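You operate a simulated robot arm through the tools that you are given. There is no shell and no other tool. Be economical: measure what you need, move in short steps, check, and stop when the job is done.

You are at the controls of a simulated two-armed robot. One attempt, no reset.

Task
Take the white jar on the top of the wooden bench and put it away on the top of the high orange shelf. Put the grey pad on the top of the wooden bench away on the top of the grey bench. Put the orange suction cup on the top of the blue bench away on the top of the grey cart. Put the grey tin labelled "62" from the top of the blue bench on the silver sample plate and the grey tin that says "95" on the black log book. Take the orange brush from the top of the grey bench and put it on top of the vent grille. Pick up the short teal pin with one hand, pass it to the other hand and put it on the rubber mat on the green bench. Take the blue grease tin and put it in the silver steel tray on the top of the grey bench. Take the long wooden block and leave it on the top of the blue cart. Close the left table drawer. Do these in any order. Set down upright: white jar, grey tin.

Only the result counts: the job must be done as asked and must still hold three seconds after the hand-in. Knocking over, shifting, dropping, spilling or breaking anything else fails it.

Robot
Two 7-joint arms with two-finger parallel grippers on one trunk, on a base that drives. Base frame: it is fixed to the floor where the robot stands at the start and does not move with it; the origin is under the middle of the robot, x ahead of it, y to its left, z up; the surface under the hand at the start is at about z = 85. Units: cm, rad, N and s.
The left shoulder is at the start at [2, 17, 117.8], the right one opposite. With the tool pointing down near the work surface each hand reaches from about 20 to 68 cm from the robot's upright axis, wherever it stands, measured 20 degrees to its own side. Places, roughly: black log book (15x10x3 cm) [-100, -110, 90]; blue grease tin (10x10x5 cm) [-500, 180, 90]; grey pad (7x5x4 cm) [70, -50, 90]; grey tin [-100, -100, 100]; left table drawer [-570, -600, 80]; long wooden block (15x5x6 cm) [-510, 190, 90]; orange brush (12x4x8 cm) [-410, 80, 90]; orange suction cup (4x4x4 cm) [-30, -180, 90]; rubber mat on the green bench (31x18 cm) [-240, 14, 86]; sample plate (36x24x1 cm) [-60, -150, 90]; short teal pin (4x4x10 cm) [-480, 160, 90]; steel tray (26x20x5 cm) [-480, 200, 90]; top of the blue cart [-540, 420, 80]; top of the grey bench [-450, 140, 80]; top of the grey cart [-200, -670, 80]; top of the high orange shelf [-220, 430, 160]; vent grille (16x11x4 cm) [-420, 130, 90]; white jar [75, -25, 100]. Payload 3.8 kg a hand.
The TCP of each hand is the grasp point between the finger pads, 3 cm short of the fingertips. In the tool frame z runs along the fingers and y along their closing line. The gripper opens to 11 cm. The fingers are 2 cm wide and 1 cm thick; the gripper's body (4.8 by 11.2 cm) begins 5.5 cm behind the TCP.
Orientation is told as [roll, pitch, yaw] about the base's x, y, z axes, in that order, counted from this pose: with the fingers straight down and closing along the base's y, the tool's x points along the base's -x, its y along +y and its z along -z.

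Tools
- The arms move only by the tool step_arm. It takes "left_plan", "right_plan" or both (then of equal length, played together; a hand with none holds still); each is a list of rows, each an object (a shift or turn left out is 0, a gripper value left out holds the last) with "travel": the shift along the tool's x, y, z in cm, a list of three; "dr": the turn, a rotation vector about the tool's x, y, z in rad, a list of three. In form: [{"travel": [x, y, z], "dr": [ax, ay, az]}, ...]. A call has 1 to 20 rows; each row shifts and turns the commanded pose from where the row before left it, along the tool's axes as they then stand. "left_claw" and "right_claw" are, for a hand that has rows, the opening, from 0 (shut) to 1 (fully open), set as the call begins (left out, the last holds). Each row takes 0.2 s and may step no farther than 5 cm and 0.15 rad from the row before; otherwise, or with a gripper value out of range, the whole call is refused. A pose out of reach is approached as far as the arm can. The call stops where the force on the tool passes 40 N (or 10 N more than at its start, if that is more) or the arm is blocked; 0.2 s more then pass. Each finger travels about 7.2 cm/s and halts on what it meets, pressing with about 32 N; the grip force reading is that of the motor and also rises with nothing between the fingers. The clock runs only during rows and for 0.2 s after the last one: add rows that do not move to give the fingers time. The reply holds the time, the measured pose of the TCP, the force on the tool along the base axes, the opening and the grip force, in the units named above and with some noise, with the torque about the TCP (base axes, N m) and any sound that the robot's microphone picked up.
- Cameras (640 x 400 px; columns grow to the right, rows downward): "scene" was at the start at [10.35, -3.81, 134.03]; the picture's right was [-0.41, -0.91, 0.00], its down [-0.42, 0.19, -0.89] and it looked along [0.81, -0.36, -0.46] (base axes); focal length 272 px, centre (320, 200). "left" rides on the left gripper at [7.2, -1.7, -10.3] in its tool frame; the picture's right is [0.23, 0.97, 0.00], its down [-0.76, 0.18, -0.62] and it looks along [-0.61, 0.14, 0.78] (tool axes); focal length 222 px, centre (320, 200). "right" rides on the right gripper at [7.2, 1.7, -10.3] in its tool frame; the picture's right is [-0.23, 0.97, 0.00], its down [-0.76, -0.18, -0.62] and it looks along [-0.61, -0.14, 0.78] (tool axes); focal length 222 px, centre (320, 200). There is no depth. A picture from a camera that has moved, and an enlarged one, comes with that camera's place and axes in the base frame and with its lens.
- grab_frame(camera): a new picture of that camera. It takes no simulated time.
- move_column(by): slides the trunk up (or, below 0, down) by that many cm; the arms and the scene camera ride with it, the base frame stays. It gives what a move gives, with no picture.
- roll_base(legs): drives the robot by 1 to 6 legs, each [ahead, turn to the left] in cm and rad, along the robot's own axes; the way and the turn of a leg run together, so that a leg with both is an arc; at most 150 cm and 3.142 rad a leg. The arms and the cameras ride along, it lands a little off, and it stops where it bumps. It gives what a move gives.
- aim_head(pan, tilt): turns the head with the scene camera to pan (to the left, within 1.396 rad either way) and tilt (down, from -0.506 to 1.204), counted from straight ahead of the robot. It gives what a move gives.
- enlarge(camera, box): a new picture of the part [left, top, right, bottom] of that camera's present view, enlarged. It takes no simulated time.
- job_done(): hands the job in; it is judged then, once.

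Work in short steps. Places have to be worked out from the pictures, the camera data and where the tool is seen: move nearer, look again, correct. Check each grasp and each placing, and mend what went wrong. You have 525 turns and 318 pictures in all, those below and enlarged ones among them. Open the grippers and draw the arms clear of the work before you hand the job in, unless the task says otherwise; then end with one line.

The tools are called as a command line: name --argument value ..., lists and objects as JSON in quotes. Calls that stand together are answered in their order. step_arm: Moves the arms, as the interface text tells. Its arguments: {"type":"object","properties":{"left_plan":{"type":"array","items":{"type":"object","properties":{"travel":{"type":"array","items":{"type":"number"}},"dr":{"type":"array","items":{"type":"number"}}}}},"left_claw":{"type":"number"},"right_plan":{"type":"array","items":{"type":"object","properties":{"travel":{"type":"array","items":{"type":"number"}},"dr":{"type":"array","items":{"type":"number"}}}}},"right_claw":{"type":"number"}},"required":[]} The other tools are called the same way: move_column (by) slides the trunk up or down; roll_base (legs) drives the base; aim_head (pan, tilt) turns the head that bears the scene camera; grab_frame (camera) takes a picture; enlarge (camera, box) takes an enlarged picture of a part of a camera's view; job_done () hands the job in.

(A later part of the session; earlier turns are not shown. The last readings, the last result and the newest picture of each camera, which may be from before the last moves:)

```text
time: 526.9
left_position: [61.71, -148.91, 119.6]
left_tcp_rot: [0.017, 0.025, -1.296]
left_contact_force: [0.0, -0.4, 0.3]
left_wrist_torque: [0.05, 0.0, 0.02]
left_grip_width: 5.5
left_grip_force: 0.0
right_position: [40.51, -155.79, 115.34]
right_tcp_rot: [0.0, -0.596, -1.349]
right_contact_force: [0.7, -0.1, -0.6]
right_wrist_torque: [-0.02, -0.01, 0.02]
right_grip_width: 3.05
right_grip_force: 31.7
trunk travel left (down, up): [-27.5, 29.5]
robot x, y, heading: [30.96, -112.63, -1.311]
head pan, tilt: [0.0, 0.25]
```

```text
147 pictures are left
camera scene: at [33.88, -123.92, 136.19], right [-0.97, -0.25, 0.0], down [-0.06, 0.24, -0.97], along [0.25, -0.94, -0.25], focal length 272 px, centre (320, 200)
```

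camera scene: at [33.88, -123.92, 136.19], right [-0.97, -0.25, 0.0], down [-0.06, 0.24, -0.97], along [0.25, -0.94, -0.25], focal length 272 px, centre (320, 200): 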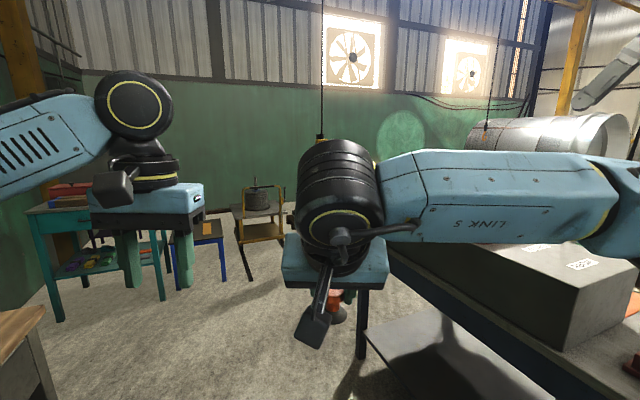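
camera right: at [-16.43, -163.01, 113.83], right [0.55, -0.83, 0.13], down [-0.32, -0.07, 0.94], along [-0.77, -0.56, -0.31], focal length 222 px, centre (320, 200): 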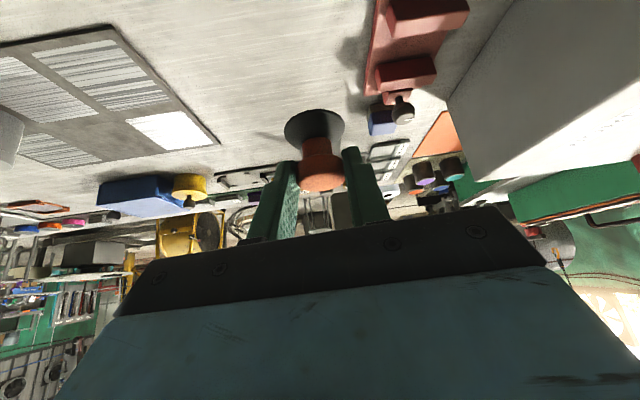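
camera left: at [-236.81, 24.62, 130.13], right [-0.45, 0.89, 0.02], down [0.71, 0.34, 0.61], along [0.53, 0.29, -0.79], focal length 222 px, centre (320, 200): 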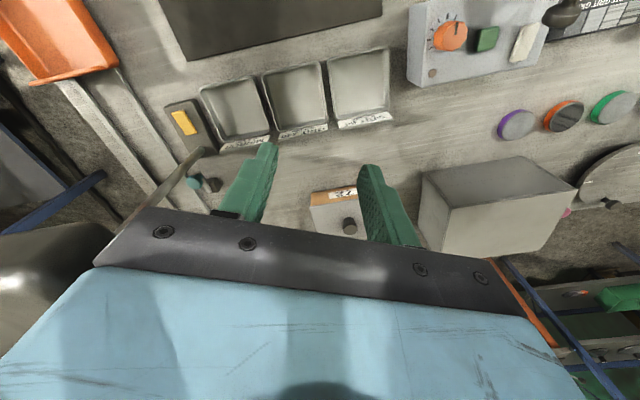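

I'll round the left end of the blue bench, keeping between it and a hanging pendant. First stretch the left hand inward, then drive to waypoint A and look.

step_arm --left_plan '[{"travel": [-2.4, -2.2, 0]}, {"travel": [-2.4, -2.2, 0]}, {"travel": [-2.4, -2.2, 0]}, {"travel": [-2.4, -2.2, 0]}, {"travel": [0, 0, 0]}]'

roll_base --legs '[[0, 0.235], [95, 0], [0, -1.406]]'

grab_frame --camera "scene"

aim_head --pan 0.9 --tilt 0.25

grab_frame --camera "scene"

```text
time: 528.1
left_position: [55.73, -160.42, 119.19]
left_tcp_rot: [0.018, 0.023, -1.299]
left_contact_force: [0.1, 0.5, -0.1]
left_wrist_torque: [-0.04, -0.01, 0.01]
left_grip_width: 5.49
left_grip_force: 0.1
right_position: [40.55, -155.8, 115.42]
right_tcp_rot: [0.0, -0.599, -1.35]
right_contact_force: [0.6, 0.0, -0.8]
right_wrist_torque: [0.03, 0.03, -0.04]
right_grip_width: 3.06
right_grip_force: 32.2
trunk travel left (down, up): [-27.5, 29.5]
robot x, y, heading: [30.99, -112.52, -1.315]
head pan, tilt: [0.0, 0.25]
```

```text
time: 537.4
left_position: [42.16, -236.84, 119.25]
left_tcp_rot: [0.018, 0.024, -2.467]
left_contact_force: [0.0, -1.0, 0.2]
left_wrist_torque: [0.01, 0.04, -0.02]
left_grip_width: 5.49
left_grip_force: 0.0
right_position: [40.43, -221.15, 115.36]
right_tcp_rot: [0.0, -0.596, -2.522]
right_contact_force: [0.0, 0.4, -0.5]
right_wrist_torque: [0.0, 0.03, 0.01]
right_grip_width: 3.05
right_grip_force: 31.5
trunk travel left (down, up): [-27.5, 29.5]
robot x, y, heading: [76.44, -195.59, -2.483]
head pan, tilt: [0.0, 0.25]
```

```text
146 pictures are left
camera scene: at [67.29, -202.69, 136.2], right [-0.61, 0.79, 0.0], down [0.2, 0.15, -0.97], along [-0.77, -0.59, -0.25], focal length 272 px, centre (320, 200)
```

scene: 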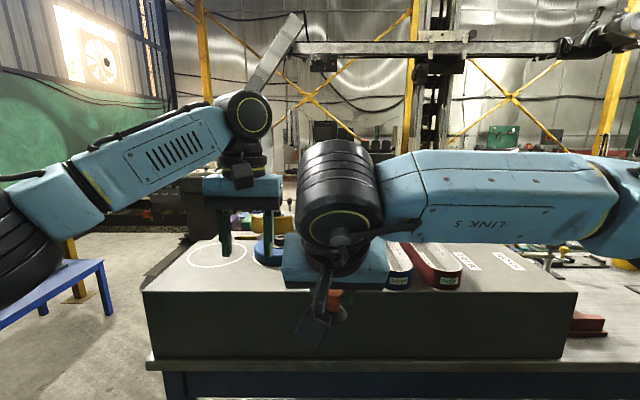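

```text
time: 538.6
left_position: [42.19, -236.93, 119.18]
left_tcp_rot: [0.017, 0.024, -2.468]
left_contact_force: [-0.1, -0.8, -0.5]
left_wrist_torque: [0.02, 0.01, 0.03]
left_grip_width: 5.55
left_grip_force: 0.1
right_position: [40.5, -221.23, 115.27]
right_tcp_rot: [-0.001, -0.598, -2.519]
right_contact_force: [-0.3, 0.2, -0.2]
right_wrist_torque: [0.02, 0.0, 0.03]
right_grip_width: 3.05
right_grip_force: 32.3
trunk travel left (down, up): [-27.5, 29.5]
robot x, y, heading: [76.75, -195.43, -2.481]
head pan, tilt: [0.901, 0.25]
```

```text
145 pictures are left
camera scene: at [74.57, -206.34, 136.2], right [-1.0, 0.01, 0.0], down [0.0, 0.25, -0.97], along [-0.01, -0.97, -0.25], focal length 272 px, centre (320, 200)
```

scene: 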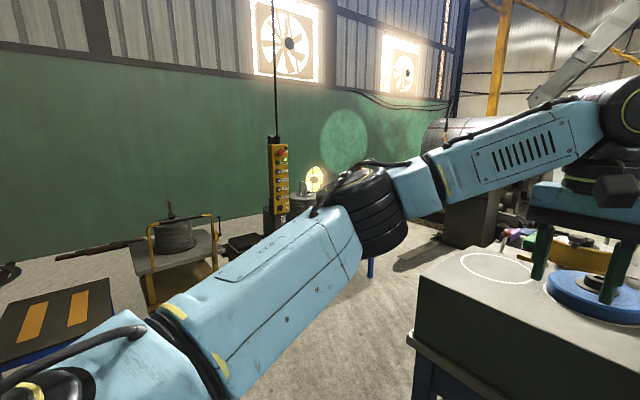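

The bench extends farther left than thought (end n≈240). I go further along before turning in.

roll_base --legs '[[0, 1.556], [80, 0], [0, -1.556]]'

aim_head --pan 0.35 --tilt 0.3

grab_frame --camera "scene"

```text
time: 550.4
left_position: [89.84, -300.16, 119.31]
left_tcp_rot: [0.016, 0.025, -2.463]
left_contact_force: [-0.5, 0.5, 0.4]
left_wrist_torque: [0.01, -0.02, 0.01]
left_grip_width: 5.47
left_grip_force: 0.0
right_position: [88.11, -284.29, 115.33]
right_tcp_rot: [0.0, -0.598, -2.512]
right_contact_force: [0.0, 0.1, -0.7]
right_wrist_torque: [0.0, 0.01, 0.03]
right_grip_width: 3.04
right_grip_force: 31.6
trunk travel left (down, up): [-27.5, 29.5]
robot x, y, heading: [124.01, -258.7, -2.483]
head pan, tilt: [0.901, 0.25]
```

```text
time: 551.3
left_position: [89.8, -300.11, 119.14]
left_tcp_rot: [0.017, 0.025, -2.461]
left_contact_force: [0.0, -0.8, 0.1]
left_wrist_torque: [0.0, 0.02, 0.01]
left_grip_width: 5.53
left_grip_force: 0.0
right_position: [88.04, -284.34, 115.29]
right_tcp_rot: [0.001, -0.595, -2.509]
right_contact_force: [-0.2, -0.3, -0.1]
right_wrist_torque: [-0.05, 0.02, 0.0]
right_grip_width: 3.05
right_grip_force: 32.1
trunk travel left (down, up): [-27.5, 29.5]
robot x, y, heading: [123.6, -258.57, -2.475]
head pan, tilt: [0.351, 0.3]
```

```text
144 pictures are left
camera scene: at [117.13, -267.88, 135.73], right [-0.85, 0.53, 0.0], down [0.16, 0.25, -0.96], along [-0.5, -0.81, -0.3], focal length 272 px, centre (320, 200)
```

scene: 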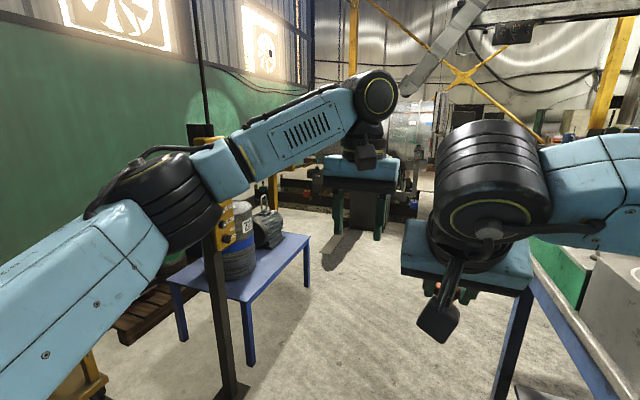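

The corridor between bench end and the blue low table is ~115 cm. I drive through its middle.

roll_base --legs '[[0, 0.12], [105, 0], [0, -0.12], [95, 0]]'

aim_head --pan 0.0 --tilt 0.25

grab_frame --camera "scene"

aim_head --pan 0.8 --tilt 0.25

grab_frame --camera "scene"

```text
time: 562.6
left_position: [-59.56, -435.91, 119.24]
left_tcp_rot: [0.017, 0.025, -2.447]
left_contact_force: [-0.6, 0.1, -0.3]
left_wrist_torque: [0.0, -0.01, 0.01]
left_grip_width: 5.51
left_grip_force: 0.1
right_position: [-61.44, -420.19, 115.38]
right_tcp_rot: [0.001, -0.596, -2.5]
right_contact_force: [-0.2, 0.2, -0.1]
right_wrist_torque: [-0.03, 0.01, 0.01]
right_grip_width: 3.05
right_grip_force: 31.5
trunk travel left (down, up): [-27.5, 29.5]
robot x, y, heading: [-26.16, -393.95, -2.463]
head pan, tilt: [0.351, 0.3]
```

```text
time: 563.4
left_position: [-59.42, -435.99, 119.26]
left_tcp_rot: [0.016, 0.023, -2.448]
left_contact_force: [0.5, 0.2, 0.0]
left_wrist_torque: [-0.01, 0.04, -0.04]
left_grip_width: 5.5
left_grip_force: 0.0
right_position: [-61.46, -420.27, 115.37]
right_tcp_rot: [0.0, -0.596, -2.499]
right_contact_force: [-0.3, -0.2, -0.8]
right_wrist_torque: [-0.01, 0.0, -0.01]
right_grip_width: 3.07
right_grip_force: 32.5
trunk travel left (down, up): [-27.5, 29.5]
robot x, y, heading: [-25.96, -394.09, -2.465]
head pan, tilt: [0.0, 0.25]
```

```text
143 pictures are left
camera scene: at [-35.06, -401.27, 136.2], right [-0.63, 0.78, 0.0], down [0.19, 0.15, -0.97], along [-0.75, -0.61, -0.25], focal length 272 px, centre (320, 200)
```

scene: 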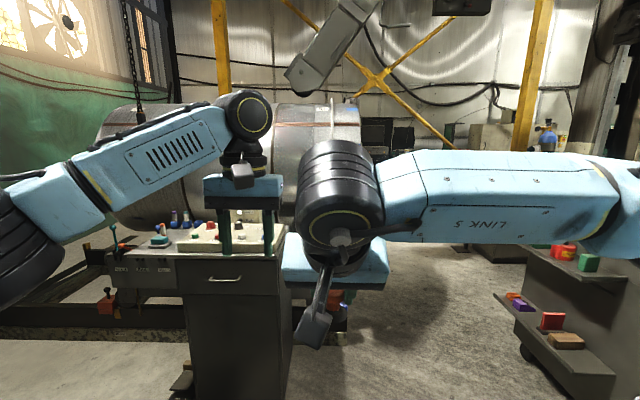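

```text
time: 564.5
left_position: [-59.6, -435.95, 119.27]
left_tcp_rot: [0.017, 0.024, -2.449]
left_contact_force: [-0.2, -0.7, 0.2]
left_wrist_torque: [0.02, 0.03, 0.01]
left_grip_width: 5.47
left_grip_force: 0.1
right_position: [-61.42, -420.15, 115.3]
right_tcp_rot: [0.0, -0.598, -2.5]
right_contact_force: [-0.2, 0.4, -0.4]
right_wrist_torque: [0.0, -0.01, 0.02]
right_grip_width: 3.05
right_grip_force: 32.1
trunk travel left (down, up): [-27.5, 29.5]
robot x, y, heading: [-26.11, -393.77, -2.463]
head pan, tilt: [0.799, 0.25]
```

```text
142 pictures are left
camera scene: at [-28.67, -404.7, 136.2], right [-1.0, 0.09, 0.0], down [0.02, 0.25, -0.97], along [-0.09, -0.96, -0.25], focal length 272 px, centre (320, 200)
```

scene: 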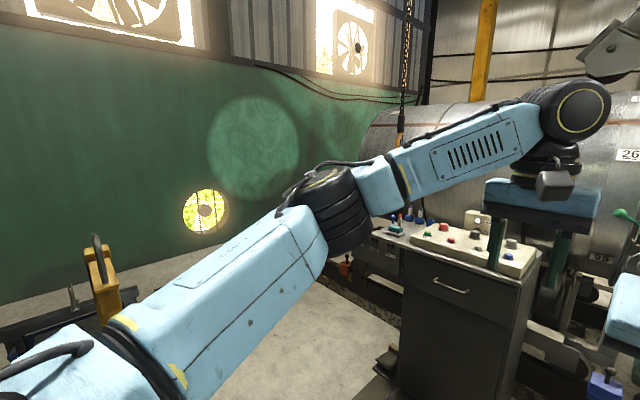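

A large pipe on rollers lies ahead; the cart is behind it. I take the gap to its right: go to C1 and look.

roll_base --legs '[[0, -0.78], [92, 0], [0, 0.76]]'

aim_head --pan 0.0 --tilt 0.35

grab_frame --camera "scene"

```text
time: 573.4
left_position: [-153.17, -424.61, 119.27]
left_tcp_rot: [0.018, 0.024, -2.485]
left_contact_force: [-0.3, -0.3, -0.5]
left_wrist_torque: [0.01, 0.04, -0.03]
left_grip_width: 5.48
left_grip_force: 0.1
right_position: [-154.48, -408.88, 115.25]
right_tcp_rot: [0.0, -0.596, -2.536]
right_contact_force: [-0.3, 0.1, 0.1]
right_wrist_torque: [0.0, -0.03, 0.0]
right_grip_width: 3.02
right_grip_force: 32.1
trunk travel left (down, up): [-27.5, 29.5]
robot x, y, heading: [-118.54, -384.11, -2.501]
head pan, tilt: [0.799, 0.25]
```

```text
time: 574.6
left_position: [-153.14, -424.61, 119.24]
left_tcp_rot: [0.017, 0.025, -2.485]
left_contact_force: [0.4, 0.0, -0.1]
left_wrist_torque: [0.02, -0.02, 0.0]
left_grip_width: 5.51
left_grip_force: 0.0
right_position: [-154.41, -408.72, 115.3]
right_tcp_rot: [-0.001, -0.597, -2.538]
right_contact_force: [0.3, -0.3, -0.5]
right_wrist_torque: [0.03, 0.01, -0.01]
right_grip_width: 3.02
right_grip_force: 32.3
trunk travel left (down, up): [-27.5, 29.5]
robot x, y, heading: [-118.37, -383.58, -2.501]
head pan, tilt: [0.0, 0.351]
```

```text
141 pictures are left
camera scene: at [-127.4, -390.79, 135.26], right [-0.6, 0.8, 0.0], down [0.28, 0.21, -0.94], along [-0.75, -0.56, -0.34], focal length 272 px, centre (320, 200)
```

scene: 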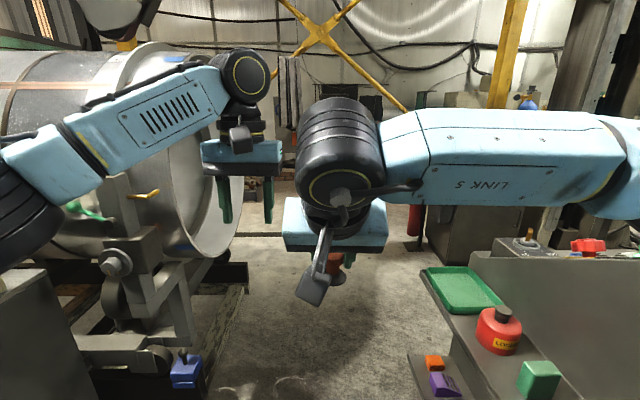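

The gap is narrow (≈67 cm between pipe flange and shelf). I look right for a wider route.

aim_head --pan -0.9 --tilt 0.35

grab_frame --camera "scene"

```text
time: 575.8
left_position: [-153.12, -424.5, 119.23]
left_tcp_rot: [0.016, 0.025, -2.485]
left_contact_force: [0.5, -0.2, -0.1]
left_wrist_torque: [0.03, -0.01, 0.0]
left_grip_width: 5.51
left_grip_force: 0.1
right_position: [-154.62, -408.71, 115.46]
right_tcp_rot: [0.0, -0.597, -2.538]
right_contact_force: [-0.3, 0.1, -0.5]
right_wrist_torque: [0.03, -0.02, -0.01]
right_grip_width: 3.02
right_grip_force: 31.4
trunk travel left (down, up): [-27.5, 29.5]
robot x, y, heading: [-118.29, -383.93, -2.503]
head pan, tilt: [-0.901, 0.351]
```

```text
140 pictures are left
camera scene: at [-128.94, -382.83, 135.26], right [0.26, 0.97, 0.0], down [0.33, -0.09, -0.94], along [-0.91, 0.24, -0.34], focal length 272 px, centre (320, 200)
```

scene: 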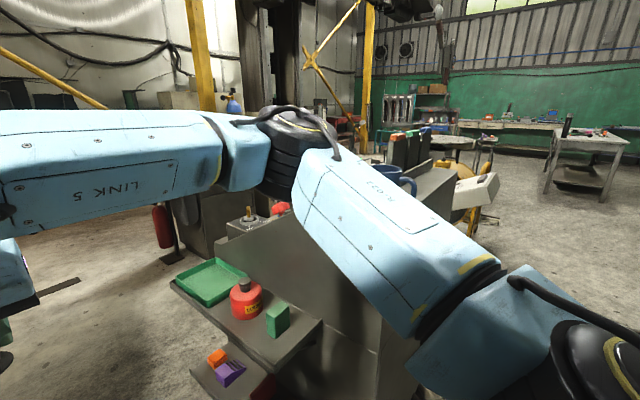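

I'll use the gap with arms stretched forward to pull the elbows in. First move the right hand right/forward and the left hand forward/inward.

step_arm --right_plan '[{"travel": [-1.3, -3.6, 0.9]}, {"travel": [-1.3, -3.6, 0.9]}, {"travel": [-1.3, -3.6, 0.9]}, {"travel": [-1.3, -3.6, 0.9]}, {"travel": [-1.3, -3.6, 0.9]}, {"travel": [0, 0, 0]}, {"travel": [0, 0, 0]}]' --left_plan '[{"travel": [0, 0, 0]}, {"travel": [0, 0, 0]}, {"travel": [-3, -1.8, 0]}, {"travel": [-3, -1.8, 0]}, {"travel": [-3, -1.8, 0]}, {"travel": [-2, -1.8, 0]}, {"travel": [0, 0, 0]}]'

aim_head --pan 0.7 --tilt 0.35

grab_frame --camera "scene"

```text
time: 577.4
left_position: [-160.2, -425.9, 117.78]
left_tcp_rot: [0.018, 0.023, -2.486]
left_contact_force: [0.9, 1.1, -0.1]
left_wrist_torque: [-0.02, 0.01, 0.0]
left_grip_width: 5.47
left_grip_force: 0.0
left hand out of reach, approached as far as the arm can: row 5, 6
right_position: [-171.23, -398.49, 115.08]
right_tcp_rot: [0.0, -0.596, -2.536]
right_contact_force: [0.6, -0.2, -0.7]
right_wrist_torque: [0.02, 0.0, -0.02]
right_grip_width: 3.05
right_grip_force: 32.1
trunk travel left (down, up): [-27.5, 29.5]
robot x, y, heading: [-118.01, -384.08, -2.499]
head pan, tilt: [-0.901, 0.351]
```

```text
time: 579.0
left_position: [-160.24, -425.77, 117.77]
left_tcp_rot: [0.017, 0.024, -2.486]
left_contact_force: [-0.1, -0.1, 0.5]
left_wrist_torque: [0.03, -0.01, 0.03]
left_grip_width: 5.51
left_grip_force: 0.0
right_position: [-171.29, -398.39, 114.97]
right_tcp_rot: [-0.001, -0.598, -2.538]
right_contact_force: [-0.5, -0.2, 0.0]
right_wrist_torque: [-0.01, 0.04, 0.04]
right_grip_width: 3.01
right_grip_force: 32.0
trunk travel left (down, up): [-27.5, 29.5]
robot x, y, heading: [-117.83, -384.13, -2.503]
head pan, tilt: [0.7, 0.351]
```

```text
139 pictures are left
camera scene: at [-122.08, -394.28, 135.26], right [-0.97, 0.23, 0.0], down [0.08, 0.33, -0.94], along [-0.22, -0.91, -0.34], focal length 272 px, centre (320, 200)
```

scene: 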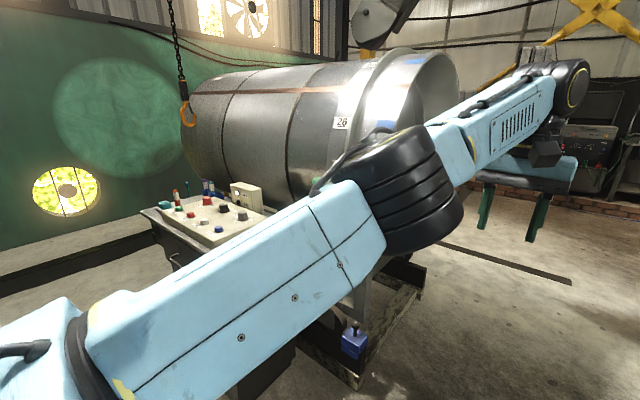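

Left arm now reaches only ~31 cm sideways. Advance 80 cm through the gap, then check.

roll_base --legs '[[0, -0.017], [80, 0]]'

aim_head --pan 0.6 --tilt 0.35

grab_frame --camera "scene"

aim_head --pan -0.6 --tilt 0.45

grab_frame --camera "scene"

```text
time: 583.7
left_position: [-225.7, -473.23, 117.62]
left_tcp_rot: [0.018, 0.021, -2.489]
left_contact_force: [-0.5, 0.0, 0.3]
left_wrist_torque: [0.0, -0.03, 0.01]
left_grip_width: 5.5
left_grip_force: 0.1
right_position: [-236.57, -445.68, 114.97]
right_tcp_rot: [0.0, -0.598, -2.541]
right_contact_force: [-0.3, 0.1, -1.1]
right_wrist_torque: [0.0, -0.01, -0.04]
right_grip_width: 3.02
right_grip_force: 32.2
trunk travel left (down, up): [-27.5, 29.5]
robot x, y, heading: [-183.49, -431.59, -2.505]
head pan, tilt: [0.7, 0.351]
```

```text
time: 584.4
left_position: [-225.63, -473.26, 117.77]
left_tcp_rot: [0.018, 0.022, -2.488]
left_contact_force: [0.2, -0.6, 0.4]
left_wrist_torque: [0.02, 0.04, -0.05]
left_grip_width: 5.5
left_grip_force: 0.0
right_position: [-236.59, -445.62, 115.1]
right_tcp_rot: [0.001, -0.597, -2.541]
right_contact_force: [0.6, -0.9, -1.1]
right_wrist_torque: [0.02, 0.02, -0.01]
right_grip_width: 2.97
right_grip_force: 31.8
trunk travel left (down, up): [-27.5, 29.5]
robot x, y, heading: [-183.25, -431.72, -2.501]
head pan, tilt: [0.6, 0.351]
```

```text
138 pictures are left
camera scene: at [-188.22, -441.53, 135.26], right [-0.94, 0.33, 0.0], down [0.11, 0.32, -0.94], along [-0.31, -0.89, -0.34], focal length 272 px, centre (320, 200)
```

scene: 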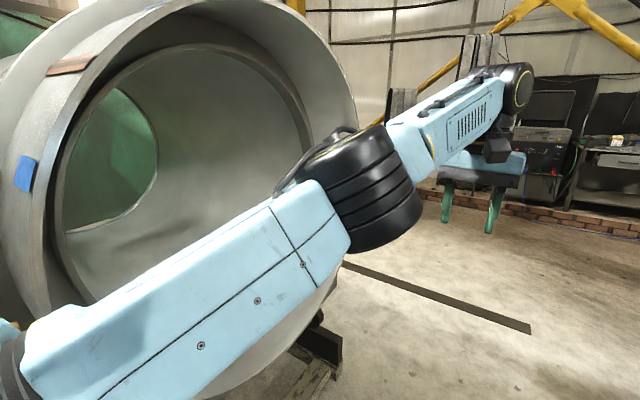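

```text
time: 585.8
left_position: [-225.53, -473.22, 117.67]
left_tcp_rot: [0.018, 0.022, -2.49]
left_contact_force: [-0.3, -0.8, -0.3]
left_wrist_torque: [-0.01, 0.02, 0.0]
left_grip_width: 5.5
left_grip_force: 0.0
right_position: [-236.67, -445.74, 115.07]
right_tcp_rot: [-0.001, -0.595, -2.54]
right_contact_force: [-0.2, 0.6, -0.4]
right_wrist_torque: [-0.01, 0.01, 0.05]
right_grip_width: 2.97
right_grip_force: 32.0
trunk travel left (down, up): [-27.5, 29.5]
robot x, y, heading: [-183.55, -431.32, -2.503]
head pan, tilt: [-0.6, 0.45]
```

```text
137 pictures are left
camera scene: at [-194.36, -433.08, 134.34], right [-0.04, 1.0, 0.0], down [0.43, 0.02, -0.9], along [-0.9, -0.03, -0.44], focal length 272 px, centre (320, 200)
```

scene: 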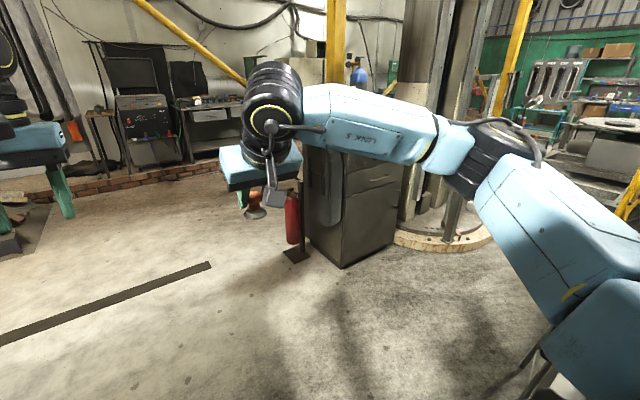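

Clear ahead. Drive 130 cm further and look for the grey cart on the left.

roll_base --legs '[[130, 0]]'

aim_head --pan 1.1 --tilt 0.35

grab_frame --camera "scene"

aim_head --pan 0.0 --tilt 0.35

grab_frame --camera "scene"

```text
time: 592.3
left_position: [-329.58, -552.41, 117.73]
left_tcp_rot: [0.017, 0.023, -2.475]
left_contact_force: [-0.3, 0.1, -0.2]
left_wrist_torque: [0.02, 0.0, 0.0]
left_grip_width: 5.5
left_grip_force: 0.0
right_position: [-341.16, -525.09, 114.88]
right_tcp_rot: [-0.001, -0.597, -2.525]
right_contact_force: [-0.2, -0.2, 0.8]
right_wrist_torque: [0.02, -0.03, -0.04]
right_grip_width: 3.02
right_grip_force: 31.7
trunk travel left (down, up): [-27.5, 29.5]
robot x, y, heading: [-287.99, -509.92, -2.488]
head pan, tilt: [-0.6, 0.45]
```

```text
time: 594.1
left_position: [-329.73, -552.36, 117.69]
left_tcp_rot: [0.019, 0.025, -2.476]
left_contact_force: [0.3, 0.2, 0.8]
left_wrist_torque: [-0.01, 0.0, 0.0]
left_grip_width: 5.51
left_grip_force: 0.2
right_position: [-341.02, -524.96, 115.05]
right_tcp_rot: [0.001, -0.597, -2.526]
right_contact_force: [-1.0, 0.5, -0.1]
right_wrist_torque: [0.0, 0.05, 0.04]
right_grip_width: 2.97
right_grip_force: 31.9
trunk travel left (down, up): [-27.5, 29.5]
robot x, y, heading: [-288.06, -509.93, -2.488]
head pan, tilt: [1.1, 0.351]
```

```text
136 pictures are left
camera scene: at [-288.14, -520.47, 135.26], right [-0.98, -0.18, 0.0], down [-0.06, 0.34, -0.94], along [0.17, -0.92, -0.34], focal length 272 px, centre (320, 200)
```

scene: 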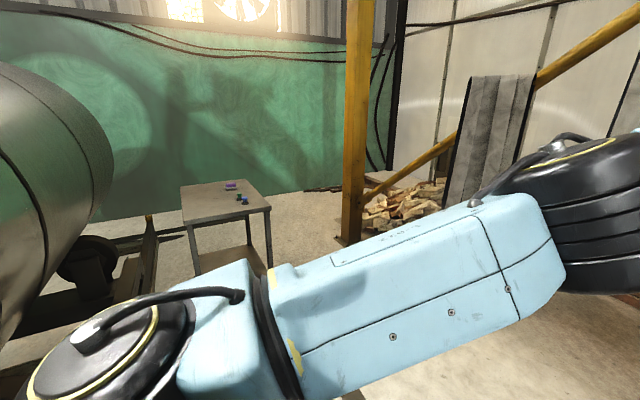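

```text
time: 595.4
left_position: [-329.59, -552.42, 117.85]
left_tcp_rot: [0.018, 0.023, -2.476]
left_contact_force: [-0.2, 0.4, -0.2]
left_wrist_torque: [-0.01, 0.0, 0.03]
left_grip_width: 5.5
left_grip_force: 0.0
right_position: [-341.05, -525.04, 115.04]
right_tcp_rot: [0.002, -0.597, -2.526]
right_contact_force: [0.5, -0.5, -0.7]
right_wrist_torque: [0.01, 0.01, 0.02]
right_grip_width: 2.96
right_grip_force: 32.1
trunk travel left (down, up): [-27.5, 29.5]
robot x, y, heading: [-287.81, -510.1, -2.489]
head pan, tilt: [0.0, 0.351]
```

```text
135 pictures are left
camera scene: at [-297.2, -516.96, 135.26], right [-0.61, 0.79, 0.0], down [0.27, 0.21, -0.94], along [-0.75, -0.57, -0.34], focal length 272 px, centre (320, 200)
```

scene: 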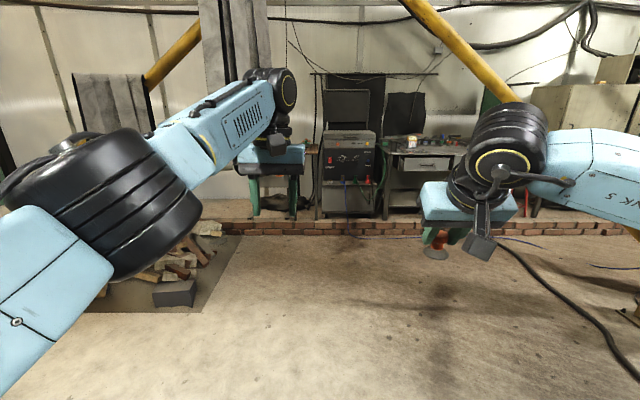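

The grey cart is at (-203,-627)…(-203,-699), with free space at its near-left corner. I drive to (-237,-607) facing it.

roll_base --legs '[[0, 1.398], [108, 0], [0, 0.177]]'

aim_head --pan 0.0 --tilt 0.7

grab_frame --camera "scene"

```text
time: 602.5
left_position: [-222.4, -622.93, 117.42]
left_tcp_rot: [0.017, 0.027, -1.094]
left_contact_force: [0.8, -0.3, -0.6]
left_wrist_torque: [0.05, 0.06, 0.0]
left_grip_width: 5.48
left_grip_force: 0.0
right_position: [-251.15, -629.02, 114.83]
right_tcp_rot: [0.0, -0.591, -1.141]
right_contact_force: [1.1, 0.2, -0.7]
right_wrist_torque: [0.03, 0.02, 0.0]
right_grip_width: 2.98
right_grip_force: 31.9
trunk travel left (down, up): [-27.5, 29.5]
robot x, y, heading: [-256.42, -573.77, -1.108]
head pan, tilt: [0.0, 0.351]
stopped in leg 2: the robot was blocked; the commanded pose is now the measured one
```

```text
time: 603.3
left_position: [-222.64, -622.51, 117.9]
left_tcp_rot: [0.017, 0.021, -1.093]
left_contact_force: [-0.6, 0.0, -0.1]
left_wrist_torque: [0.04, -0.01, 0.01]
left_grip_width: 5.51
left_grip_force: 0.1
right_position: [-251.62, -628.56, 115.05]
right_tcp_rot: [0.003, -0.597, -1.142]
right_contact_force: [0.6, 0.1, -1.2]
right_wrist_torque: [0.0, -0.01, -0.01]
right_grip_width: 2.97
right_grip_force: 31.6
trunk travel left (down, up): [-27.5, 29.5]
robot x, y, heading: [-256.81, -572.91, -1.103]
head pan, tilt: [0.0, 0.7]
```

```text
134 pictures are left
camera scene: at [-251.83, -583.35, 132.12], right [-0.89, -0.45, 0.0], down [-0.29, 0.58, -0.77], along [0.34, -0.68, -0.64], focal length 272 px, centre (320, 200)
```

scene: 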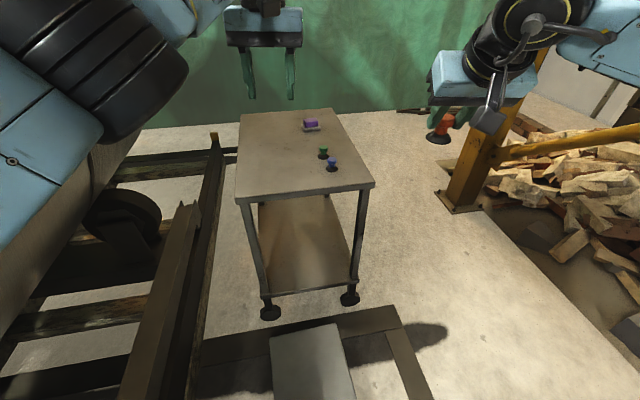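

A floor frame blocks the direct approach. I'll come at the cart from its right long side instead: back off, go around via (-319,-624) and (-264,-695), and face it.

roll_base --legs '[[-20, 0], [0, -1.122], [87, 0], [0, 1.314], [50, 0]]'

grab_frame --camera "scene"

```text
time: 610.6
left_position: [-330.62, -656.07, 118.08]
left_tcp_rot: [0.031, 0.067, -2.216]
left_contact_force: [13.5, 9.1, -0.2]
left_wrist_torque: [-0.76, 1.23, 0.03]
left_grip_width: 5.5
left_grip_force: 0.1
right_position: [-349.64, -633.63, 114.97]
right_tcp_rot: [0.0, -0.596, -2.251]
right_contact_force: [-0.4, 0.5, -0.9]
right_wrist_torque: [0.0, 0.02, -0.02]
right_grip_width: 2.95
right_grip_force: 31.7
trunk travel left (down, up): [-27.5, 29.5]
robot x, y, heading: [-302.89, -605.02, -2.218]
head pan, tilt: [0.0, 0.7]
stopped in leg 3: the force on the tool passed its limit at 198 N (the readings are from after the stop); the commanded pose is now the measured one
```

```text
133 pictures are left
camera scene: at [-309.02, -613.4, 132.15], right [-0.8, 0.6, 0.0], down [0.39, 0.51, -0.77], along [-0.46, -0.61, -0.64], focal length 272 px, centre (320, 200)
```

scene: 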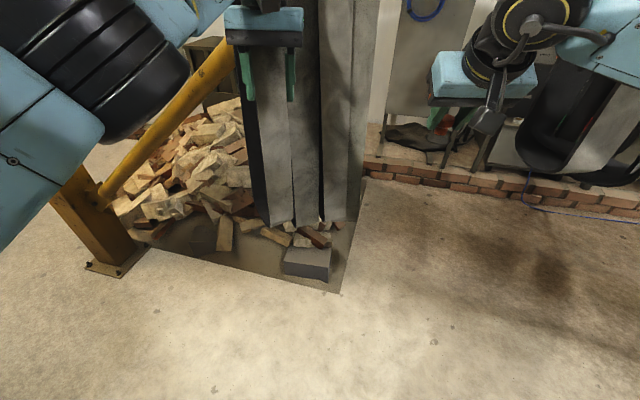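

The left hand met the fixed yellow diagonal brace; nothing moved. I back off 30 cm, tuck the right hand inward, and take a path that keeps clear of the brace.

roll_base --legs '[[-30, 0]]'

step_arm --right_plan '[{"travel": [0.5, 3.5, 0]}, {"travel": [0.5, 3.5, 0]}, {"travel": [0.5, 3, 0]}, {"travel": [0, 0, 0]}]'

roll_base --legs '[[0, 0.6], [40, 0]]'

aim_head --pan -0.5 --tilt 0.4

grab_frame --camera "scene"

```text
time: 612.6
left_position: [-312.7, -632.13, 117.92]
left_tcp_rot: [0.031, 0.068, -2.22]
left_contact_force: [0.3, 0.4, 0.3]
left_wrist_torque: [0.04, 0.04, -0.01]
left_grip_width: 5.47
left_grip_force: 0.1
right_position: [-331.74, -609.74, 114.96]
right_tcp_rot: [-0.001, -0.594, -2.255]
right_contact_force: [0.1, 0.6, -0.2]
right_wrist_torque: [-0.01, 0.01, 0.01]
right_grip_width: 2.93
right_grip_force: 32.1
trunk travel left (down, up): [-27.5, 29.5]
robot x, y, heading: [-284.86, -580.97, -2.224]
head pan, tilt: [0.0, 0.7]
```

```text
time: 613.6
left_position: [-312.93, -631.98, 117.92]
left_tcp_rot: [0.03, 0.067, -2.218]
left_contact_force: [0.2, -0.3, -0.7]
left_wrist_torque: [-0.01, 0.03, 0.0]
left_grip_width: 5.5
left_grip_force: 0.1
right_position: [-323.32, -615.2, 113.99]
right_tcp_rot: [0.002, -0.594, -2.257]
right_contact_force: [-0.3, 0.9, 0.2]
right_wrist_torque: [-0.01, 0.02, -0.01]
right_grip_width: 2.96
right_grip_force: 32.2
trunk travel left (down, up): [-27.5, 29.5]
robot x, y, heading: [-284.71, -580.96, -2.216]
head pan, tilt: [0.0, 0.7]
```

```text
time: 616.3
left_position: [-279.33, -642.65, 117.91]
left_tcp_rot: [0.032, 0.07, -1.616]
left_contact_force: [0.2, -0.7, -0.6]
left_wrist_torque: [0.01, -0.02, 0.0]
left_grip_width: 5.5
left_grip_force: 0.0
right_position: [-297.29, -634.56, 113.91]
right_tcp_rot: [-0.001, -0.593, -1.654]
right_contact_force: [0.3, -1.1, 0.2]
right_wrist_torque: [0.01, 0.01, 0.0]
right_grip_width: 2.98
right_grip_force: 32.0
trunk travel left (down, up): [-27.5, 29.5]
robot x, y, heading: [-284.52, -584.76, -1.615]
head pan, tilt: [0.0, 0.7]
stopped in leg 2: the robot was blocked; the commanded pose is now the measured one
```

```text
time: 617.2
left_position: [-279.12, -642.52, 118.02]
left_tcp_rot: [0.032, 0.069, -1.615]
left_contact_force: [0.4, 0.4, -0.4]
left_wrist_torque: [0.0, 0.0, 0.02]
left_grip_width: 5.49
left_grip_force: 0.0
right_position: [-297.35, -634.39, 114.01]
right_tcp_rot: [0.001, -0.597, -1.654]
right_contact_force: [0.4, 0.2, -1.1]
right_wrist_torque: [0.01, 0.03, 0.0]
right_grip_width: 2.97
right_grip_force: 32.3
trunk travel left (down, up): [-27.5, 29.5]
robot x, y, heading: [-284.75, -584.8, -1.617]
head pan, tilt: [-0.499, 0.4]
```

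```text
132 pictures are left
camera scene: at [-289.87, -594.51, 134.8], right [-0.86, 0.52, 0.0], down [0.2, 0.33, -0.92], along [-0.48, -0.79, -0.39], focal length 272 px, centre (320, 200)
```

scene: 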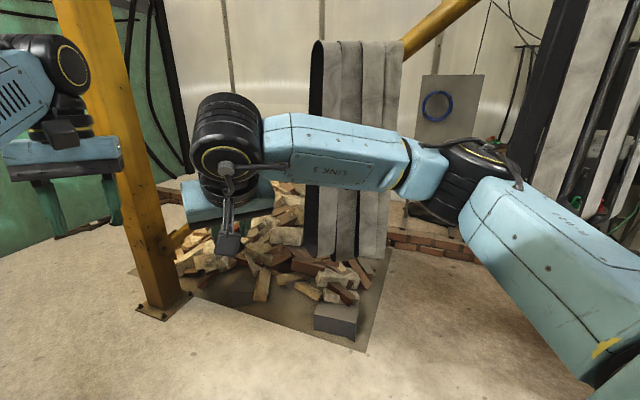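

Blocked by the floor frame. I look down ahead to see its outline.

aim_head --pan 0.3 --tilt 0.95

grab_frame --camera "scene"

```text
time: 618.4
left_position: [-279.17, -642.43, 118.02]
left_tcp_rot: [0.033, 0.068, -1.615]
left_contact_force: [0.3, 0.2, 0.1]
left_wrist_torque: [-0.01, 0.0, -0.04]
left_grip_width: 5.5
left_grip_force: 0.1
right_position: [-297.28, -634.32, 113.99]
right_tcp_rot: [0.002, -0.597, -1.651]
right_contact_force: [-0.1, -0.6, -0.1]
right_wrist_torque: [0.0, -0.01, 0.01]
right_grip_width: 2.96
right_grip_force: 32.1
trunk travel left (down, up): [-27.5, 29.5]
robot x, y, heading: [-285.24, -584.12, -1.614]
head pan, tilt: [0.3, 0.949]
```

```text
131 pictures are left
camera scene: at [-283.25, -593.63, 130.14], right [-0.97, -0.25, 0.0], down [-0.2, 0.79, -0.58], along [0.15, -0.56, -0.81], focal length 272 px, centre (320, 200)
```

scene: 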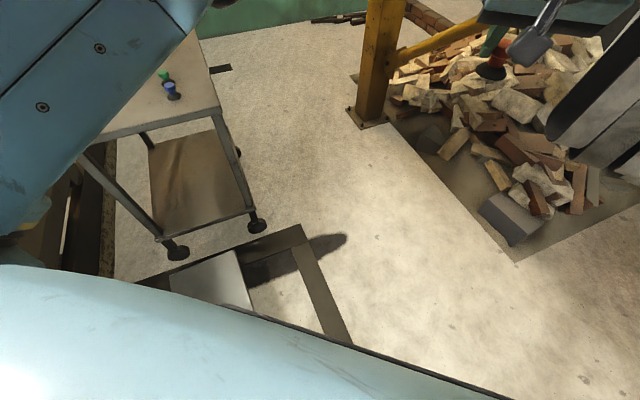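

I plan: turn left, reverse diagonally to the clear lane between frame and brace, then advance along it.

roll_base --legs '[[-6, 0], [0, 1.42], [-80, 0], [0, -0.71]]'

aim_head --pan 0.0 --tilt 0.4

grab_frame --camera "scene"

```text
time: 628.2
left_position: [-314.79, -596.48, 118.01]
left_tcp_rot: [0.028, 0.065, -0.765]
left_contact_force: [0.1, 0.1, -0.1]
left_wrist_torque: [0.02, 0.0, -0.02]
left_grip_width: 5.52
left_grip_force: 0.1
right_position: [-332.21, -603.98, 113.65]
right_tcp_rot: [-0.008, -0.593, -0.769]
right_contact_force: [0.1, -0.1, -0.7]
right_wrist_torque: [0.01, -0.01, -0.03]
right_grip_width: 3.0
right_grip_force: 32.2
trunk travel left (down, up): [-27.5, 29.5]
robot x, y, heading: [-362.29, -562.7, -0.76]
head pan, tilt: [0.3, 0.949]
stopped in leg 4: the robot was blocked; the commanded pose is now the measured one
```

```text
time: 629.1
left_position: [-314.82, -596.57, 117.85]
left_tcp_rot: [0.028, 0.066, -0.763]
left_contact_force: [0.2, -0.1, -0.5]
left_wrist_torque: [0.04, 0.01, 0.01]
left_grip_width: 5.53
left_grip_force: 0.1
right_position: [-332.32, -604.0, 113.73]
right_tcp_rot: [-0.007, -0.593, -0.771]
right_contact_force: [0.1, 0.0, -0.3]
right_wrist_torque: [0.0, -0.01, -0.03]
right_grip_width: 2.96
right_grip_force: 31.8
trunk travel left (down, up): [-27.5, 29.5]
robot x, y, heading: [-362.47, -563.08, -0.757]
head pan, tilt: [0.0, 0.4]
```

```text
130 pictures are left
camera scene: at [-353.98, -570.53, 134.79], right [-0.69, -0.73, 0.0], down [-0.28, 0.27, -0.92], along [0.67, -0.63, -0.39], focal length 272 px, centre (320, 200)
```

scene: 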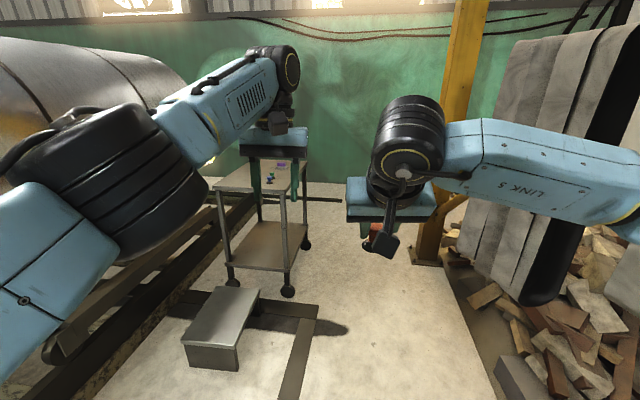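

The right elbow touches the hanging grey blanket. I extend the right hand forward so its elbow tucks in, then retry.

step_arm --right_plan '[{"travel": [-3.2, 0.4, 2.2]}, {"travel": [-3.2, 0.4, 2.2]}, {"travel": [-3.2, 0.4, 2.2]}, {"travel": [-3.2, 0.4, 2.2]}, {"travel": [0, 0, 0]}]'

aim_head --pan -0.6 --tilt 0.4

grab_frame --camera "scene"

```text
time: 630.4
left_position: [-315.01, -596.65, 118.01]
left_tcp_rot: [0.031, 0.066, -0.765]
left_contact_force: [0.1, 0.5, -0.4]
left_wrist_torque: [0.0, -0.03, 0.03]
left_grip_width: 5.49
left_grip_force: 0.0
right_position: [-320.33, -613.85, 113.78]
right_tcp_rot: [-0.005, -0.592, -0.774]
right_contact_force: [0.2, -0.6, -0.5]
right_wrist_torque: [0.0, 0.01, 0.0]
right_grip_width: 2.96
right_grip_force: 32.0
trunk travel left (down, up): [-27.5, 29.5]
robot x, y, heading: [-362.63, -562.85, -0.759]
head pan, tilt: [0.0, 0.4]
```

```text
time: 631.4
left_position: [-314.9, -596.58, 118.04]
left_tcp_rot: [0.032, 0.067, -0.764]
left_contact_force: [1.0, -0.4, -0.6]
left_wrist_torque: [0.03, 0.01, 0.01]
left_grip_width: 5.48
left_grip_force: 0.1
right_position: [-320.33, -613.88, 113.65]
right_tcp_rot: [-0.006, -0.592, -0.773]
right_contact_force: [-0.6, 0.3, -0.7]
right_wrist_torque: [0.03, 0.02, -0.01]
right_grip_width: 2.95
right_grip_force: 31.4
trunk travel left (down, up): [-27.5, 29.5]
robot x, y, heading: [-362.63, -562.48, -0.763]
head pan, tilt: [-0.6, 0.4]
```

```text
129 pictures are left
camera scene: at [-359.0, -573.39, 134.8], right [-0.98, -0.21, 0.0], down [-0.08, 0.38, -0.92], along [0.19, -0.9, -0.39], focal length 272 px, centre (320, 200)
```

scene: 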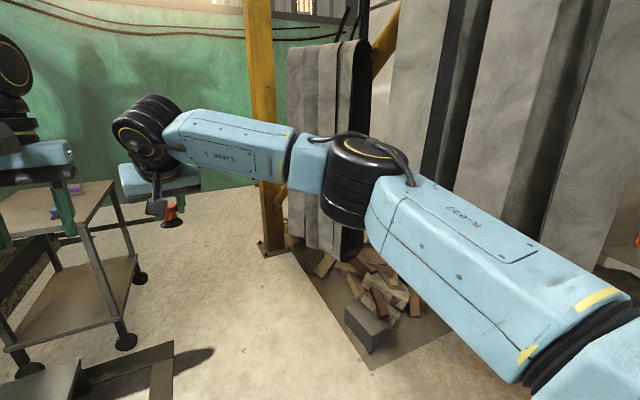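

Elbow is tucked now. Try turning right a little and advancing 60 cm.

roll_base --legs '[[0, -0.11], [60, 0]]'

aim_head --pan 0.0 --tilt 0.6

grab_frame --camera "scene"

```text
time: 635.2
left_position: [-280.27, -645.96, 117.94]
left_tcp_rot: [0.032, 0.067, -0.864]
left_contact_force: [-0.5, -0.6, 1.1]
left_wrist_torque: [0.02, 0.01, 0.01]
left_grip_width: 5.51
left_grip_force: 0.1
right_position: [-287.24, -662.42, 113.69]
right_tcp_rot: [-0.004, -0.591, -0.873]
right_contact_force: [0.4, 0.4, -1.1]
right_wrist_torque: [0.01, 0.05, 0.03]
right_grip_width: 3.0
right_grip_force: 31.6
trunk travel left (down, up): [-27.5, 29.5]
robot x, y, heading: [-324.1, -607.35, -0.86]
head pan, tilt: [-0.6, 0.4]
```

```text
time: 636.2
left_position: [-280.27, -645.87, 118.05]
left_tcp_rot: [0.031, 0.067, -0.864]
left_contact_force: [-0.1, 0.4, -0.3]
left_wrist_torque: [0.0, -0.01, 0.02]
left_grip_width: 5.5
left_grip_force: 0.1
right_position: [-287.26, -662.39, 113.56]
right_tcp_rot: [-0.004, -0.591, -0.874]
right_contact_force: [0.1, -0.5, -0.1]
right_wrist_torque: [-0.01, -0.01, 0.01]
right_grip_width: 2.96
right_grip_force: 32.6
trunk travel left (down, up): [-27.5, 29.5]
robot x, y, heading: [-323.84, -607.42, -0.86]
head pan, tilt: [0.0, 0.6]
```

```text
128 pictures are left
camera scene: at [-317.07, -615.85, 132.98], right [-0.76, -0.65, 0.0], down [-0.37, 0.43, -0.83], along [0.54, -0.62, -0.56], focal length 272 px, centre (320, 200)
```

scene: 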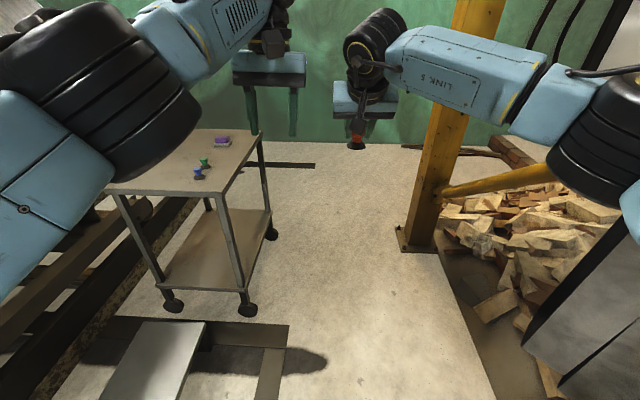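

The lane is open. Advance another 105 cm alongside the cart.

roll_base --legs '[[0, -0.07], [100, 0]]'

grab_frame --camera "scene"

```text
time: 641.9
left_position: [-221.72, -728.92, 118.04]
left_tcp_rot: [0.032, 0.066, -0.923]
left_contact_force: [-0.1, -0.2, 0.0]
left_wrist_torque: [-0.02, -0.04, -0.02]
left_grip_width: 5.49
left_grip_force: 0.1
right_position: [-229.76, -744.84, 113.69]
right_tcp_rot: [-0.005, -0.592, -0.931]
right_contact_force: [0.6, -0.6, -0.6]
right_wrist_torque: [0.0, 0.01, -0.01]
right_grip_width: 2.98
right_grip_force: 31.9
trunk travel left (down, up): [-27.5, 29.5]
robot x, y, heading: [-263.37, -687.74, -0.92]
head pan, tilt: [0.0, 0.6]
```

```text
127 pictures are left
camera scene: at [-256.7, -696.64, 132.98], right [-0.79, -0.61, 0.0], down [-0.34, 0.45, -0.82], along [0.5, -0.66, -0.57], focal length 272 px, centre (320, 200)
```

scene: 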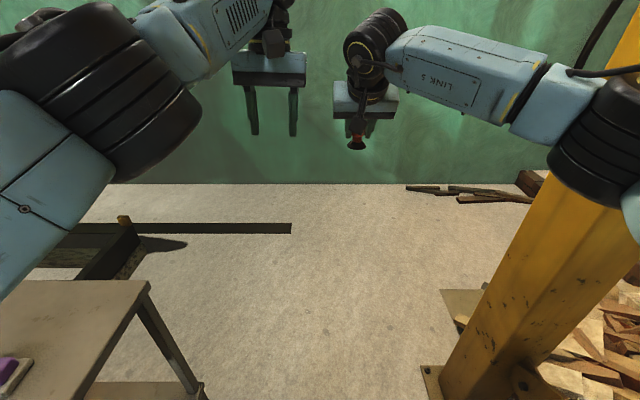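

I'm beside the cart now. Turn left to face it and move in a little.

roll_base --legs '[[0, 1.573], [16, 0]]'

grab_frame --camera "scene"

grab_frame --camera "right"

```text
time: 647.2
left_position: [-209.77, -636.09, 118.06]
left_tcp_rot: [0.034, 0.068, 0.652]
left_contact_force: [0.7, -0.1, -0.5]
left_wrist_torque: [-0.03, -0.02, -0.01]
left_grip_width: 5.5
left_grip_force: 0.1
right_position: [-193.59, -644.07, 113.53]
right_tcp_rot: [-0.006, -0.59, 0.645]
right_contact_force: [1.0, 0.6, -0.6]
right_wrist_torque: [-0.01, 0.01, -0.02]
right_grip_width: 3.0
right_grip_force: 32.6
trunk travel left (down, up): [-27.5, 29.5]
robot x, y, heading: [-250.53, -677.91, 0.661]
head pan, tilt: [0.0, 0.6]
```

```text
126 pictures are left
camera scene: at [-241.81, -671.2, 132.97], right [0.61, -0.79, 0.0], down [-0.45, -0.35, -0.82], along [0.65, 0.51, -0.57], focal length 272 px, centre (320, 200)
```

scene: 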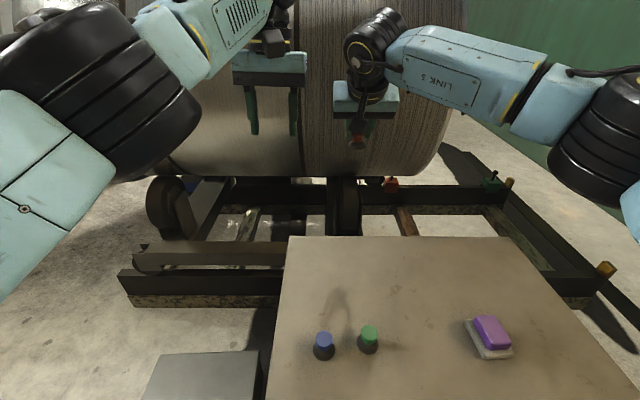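

```text
125 pictures are left
camera right: at [-204.09, -649.67, 118.13], right [-0.43, 0.89, 0.12], down [0.33, 0.03, 0.94], along [0.84, 0.45, -0.31], focal length 222 px, centre (320, 200)
```

right: 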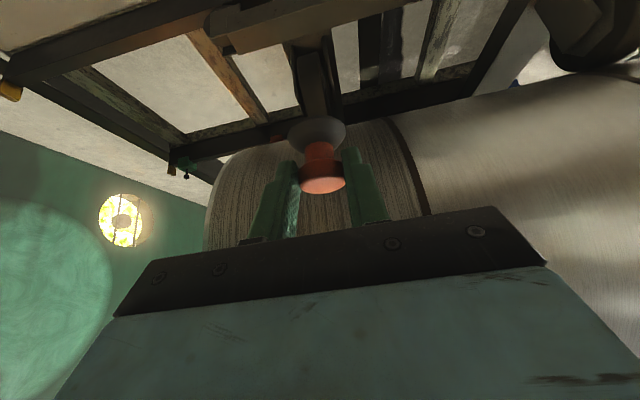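

The cart top is in view; free spot between the green item and the purple block at ≈(-196,-664.7). I move the right hand above it and partway down.

step_arm --right_plan '[{"travel": [2.5, -2.96, -1.7]}, {"travel": [2.5, -2.96, -1.7]}, {"travel": [2.5, -2.96, -1.7]}, {"travel": [2.5, -2.96, -1.7]}, {"travel": [2.5, -2.96, -1.7]}, {"travel": [2.26, 0, 3.3]}, {"travel": [2.26, 0, 3.3]}, {"travel": [2.26, 0, 3.3]}, {"travel": [2.26, 0, 3.3]}, {"travel": [0, 0, 0]}]'

grab_frame --camera "scene"

grab_frame --camera "right"

```text
time: 649.4
left_position: [-209.88, -636.19, 118.05]
left_tcp_rot: [0.031, 0.066, 0.653]
left_contact_force: [0.0, -0.4, 0.3]
left_wrist_torque: [0.02, -0.01, 0.03]
left_grip_width: 5.49
left_grip_force: 0.1
right_position: [-196.8, -665.1, 97.84]
right_tcp_rot: [-0.007, -0.593, 0.643]
right_contact_force: [-0.2, -0.1, -1.3]
right_wrist_torque: [-0.01, -0.01, 0.01]
right_grip_width: 2.99
right_grip_force: 31.6
trunk travel left (down, up): [-27.5, 29.5]
robot x, y, heading: [-250.46, -678.1, 0.658]
head pan, tilt: [0.0, 0.6]
```

```text
124 pictures are left
camera scene: at [-241.91, -671.25, 132.98], right [0.61, -0.79, 0.0], down [-0.45, -0.35, -0.83], along [0.65, 0.51, -0.56], focal length 272 px, centre (320, 200)
```

scene: 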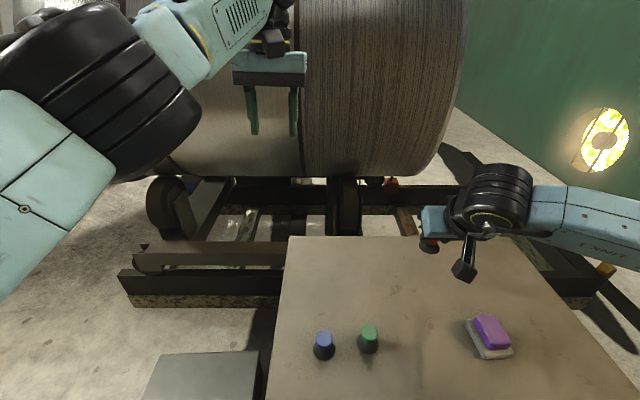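

```text
123 pictures are left
camera right: at [-207.38, -670.73, 102.33], right [-0.43, 0.89, 0.12], down [0.33, 0.03, 0.94], along [0.84, 0.45, -0.31], focal length 222 px, centre (320, 200)
```

right: 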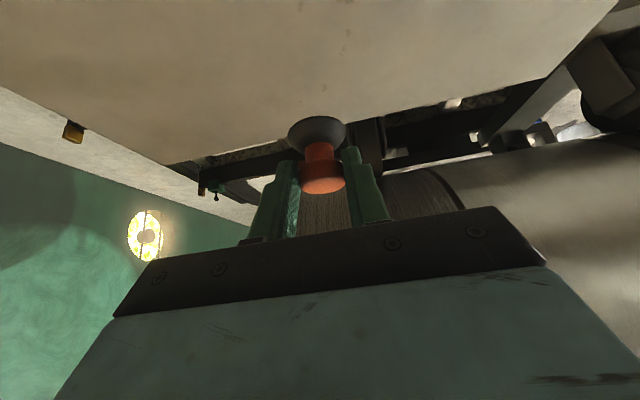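

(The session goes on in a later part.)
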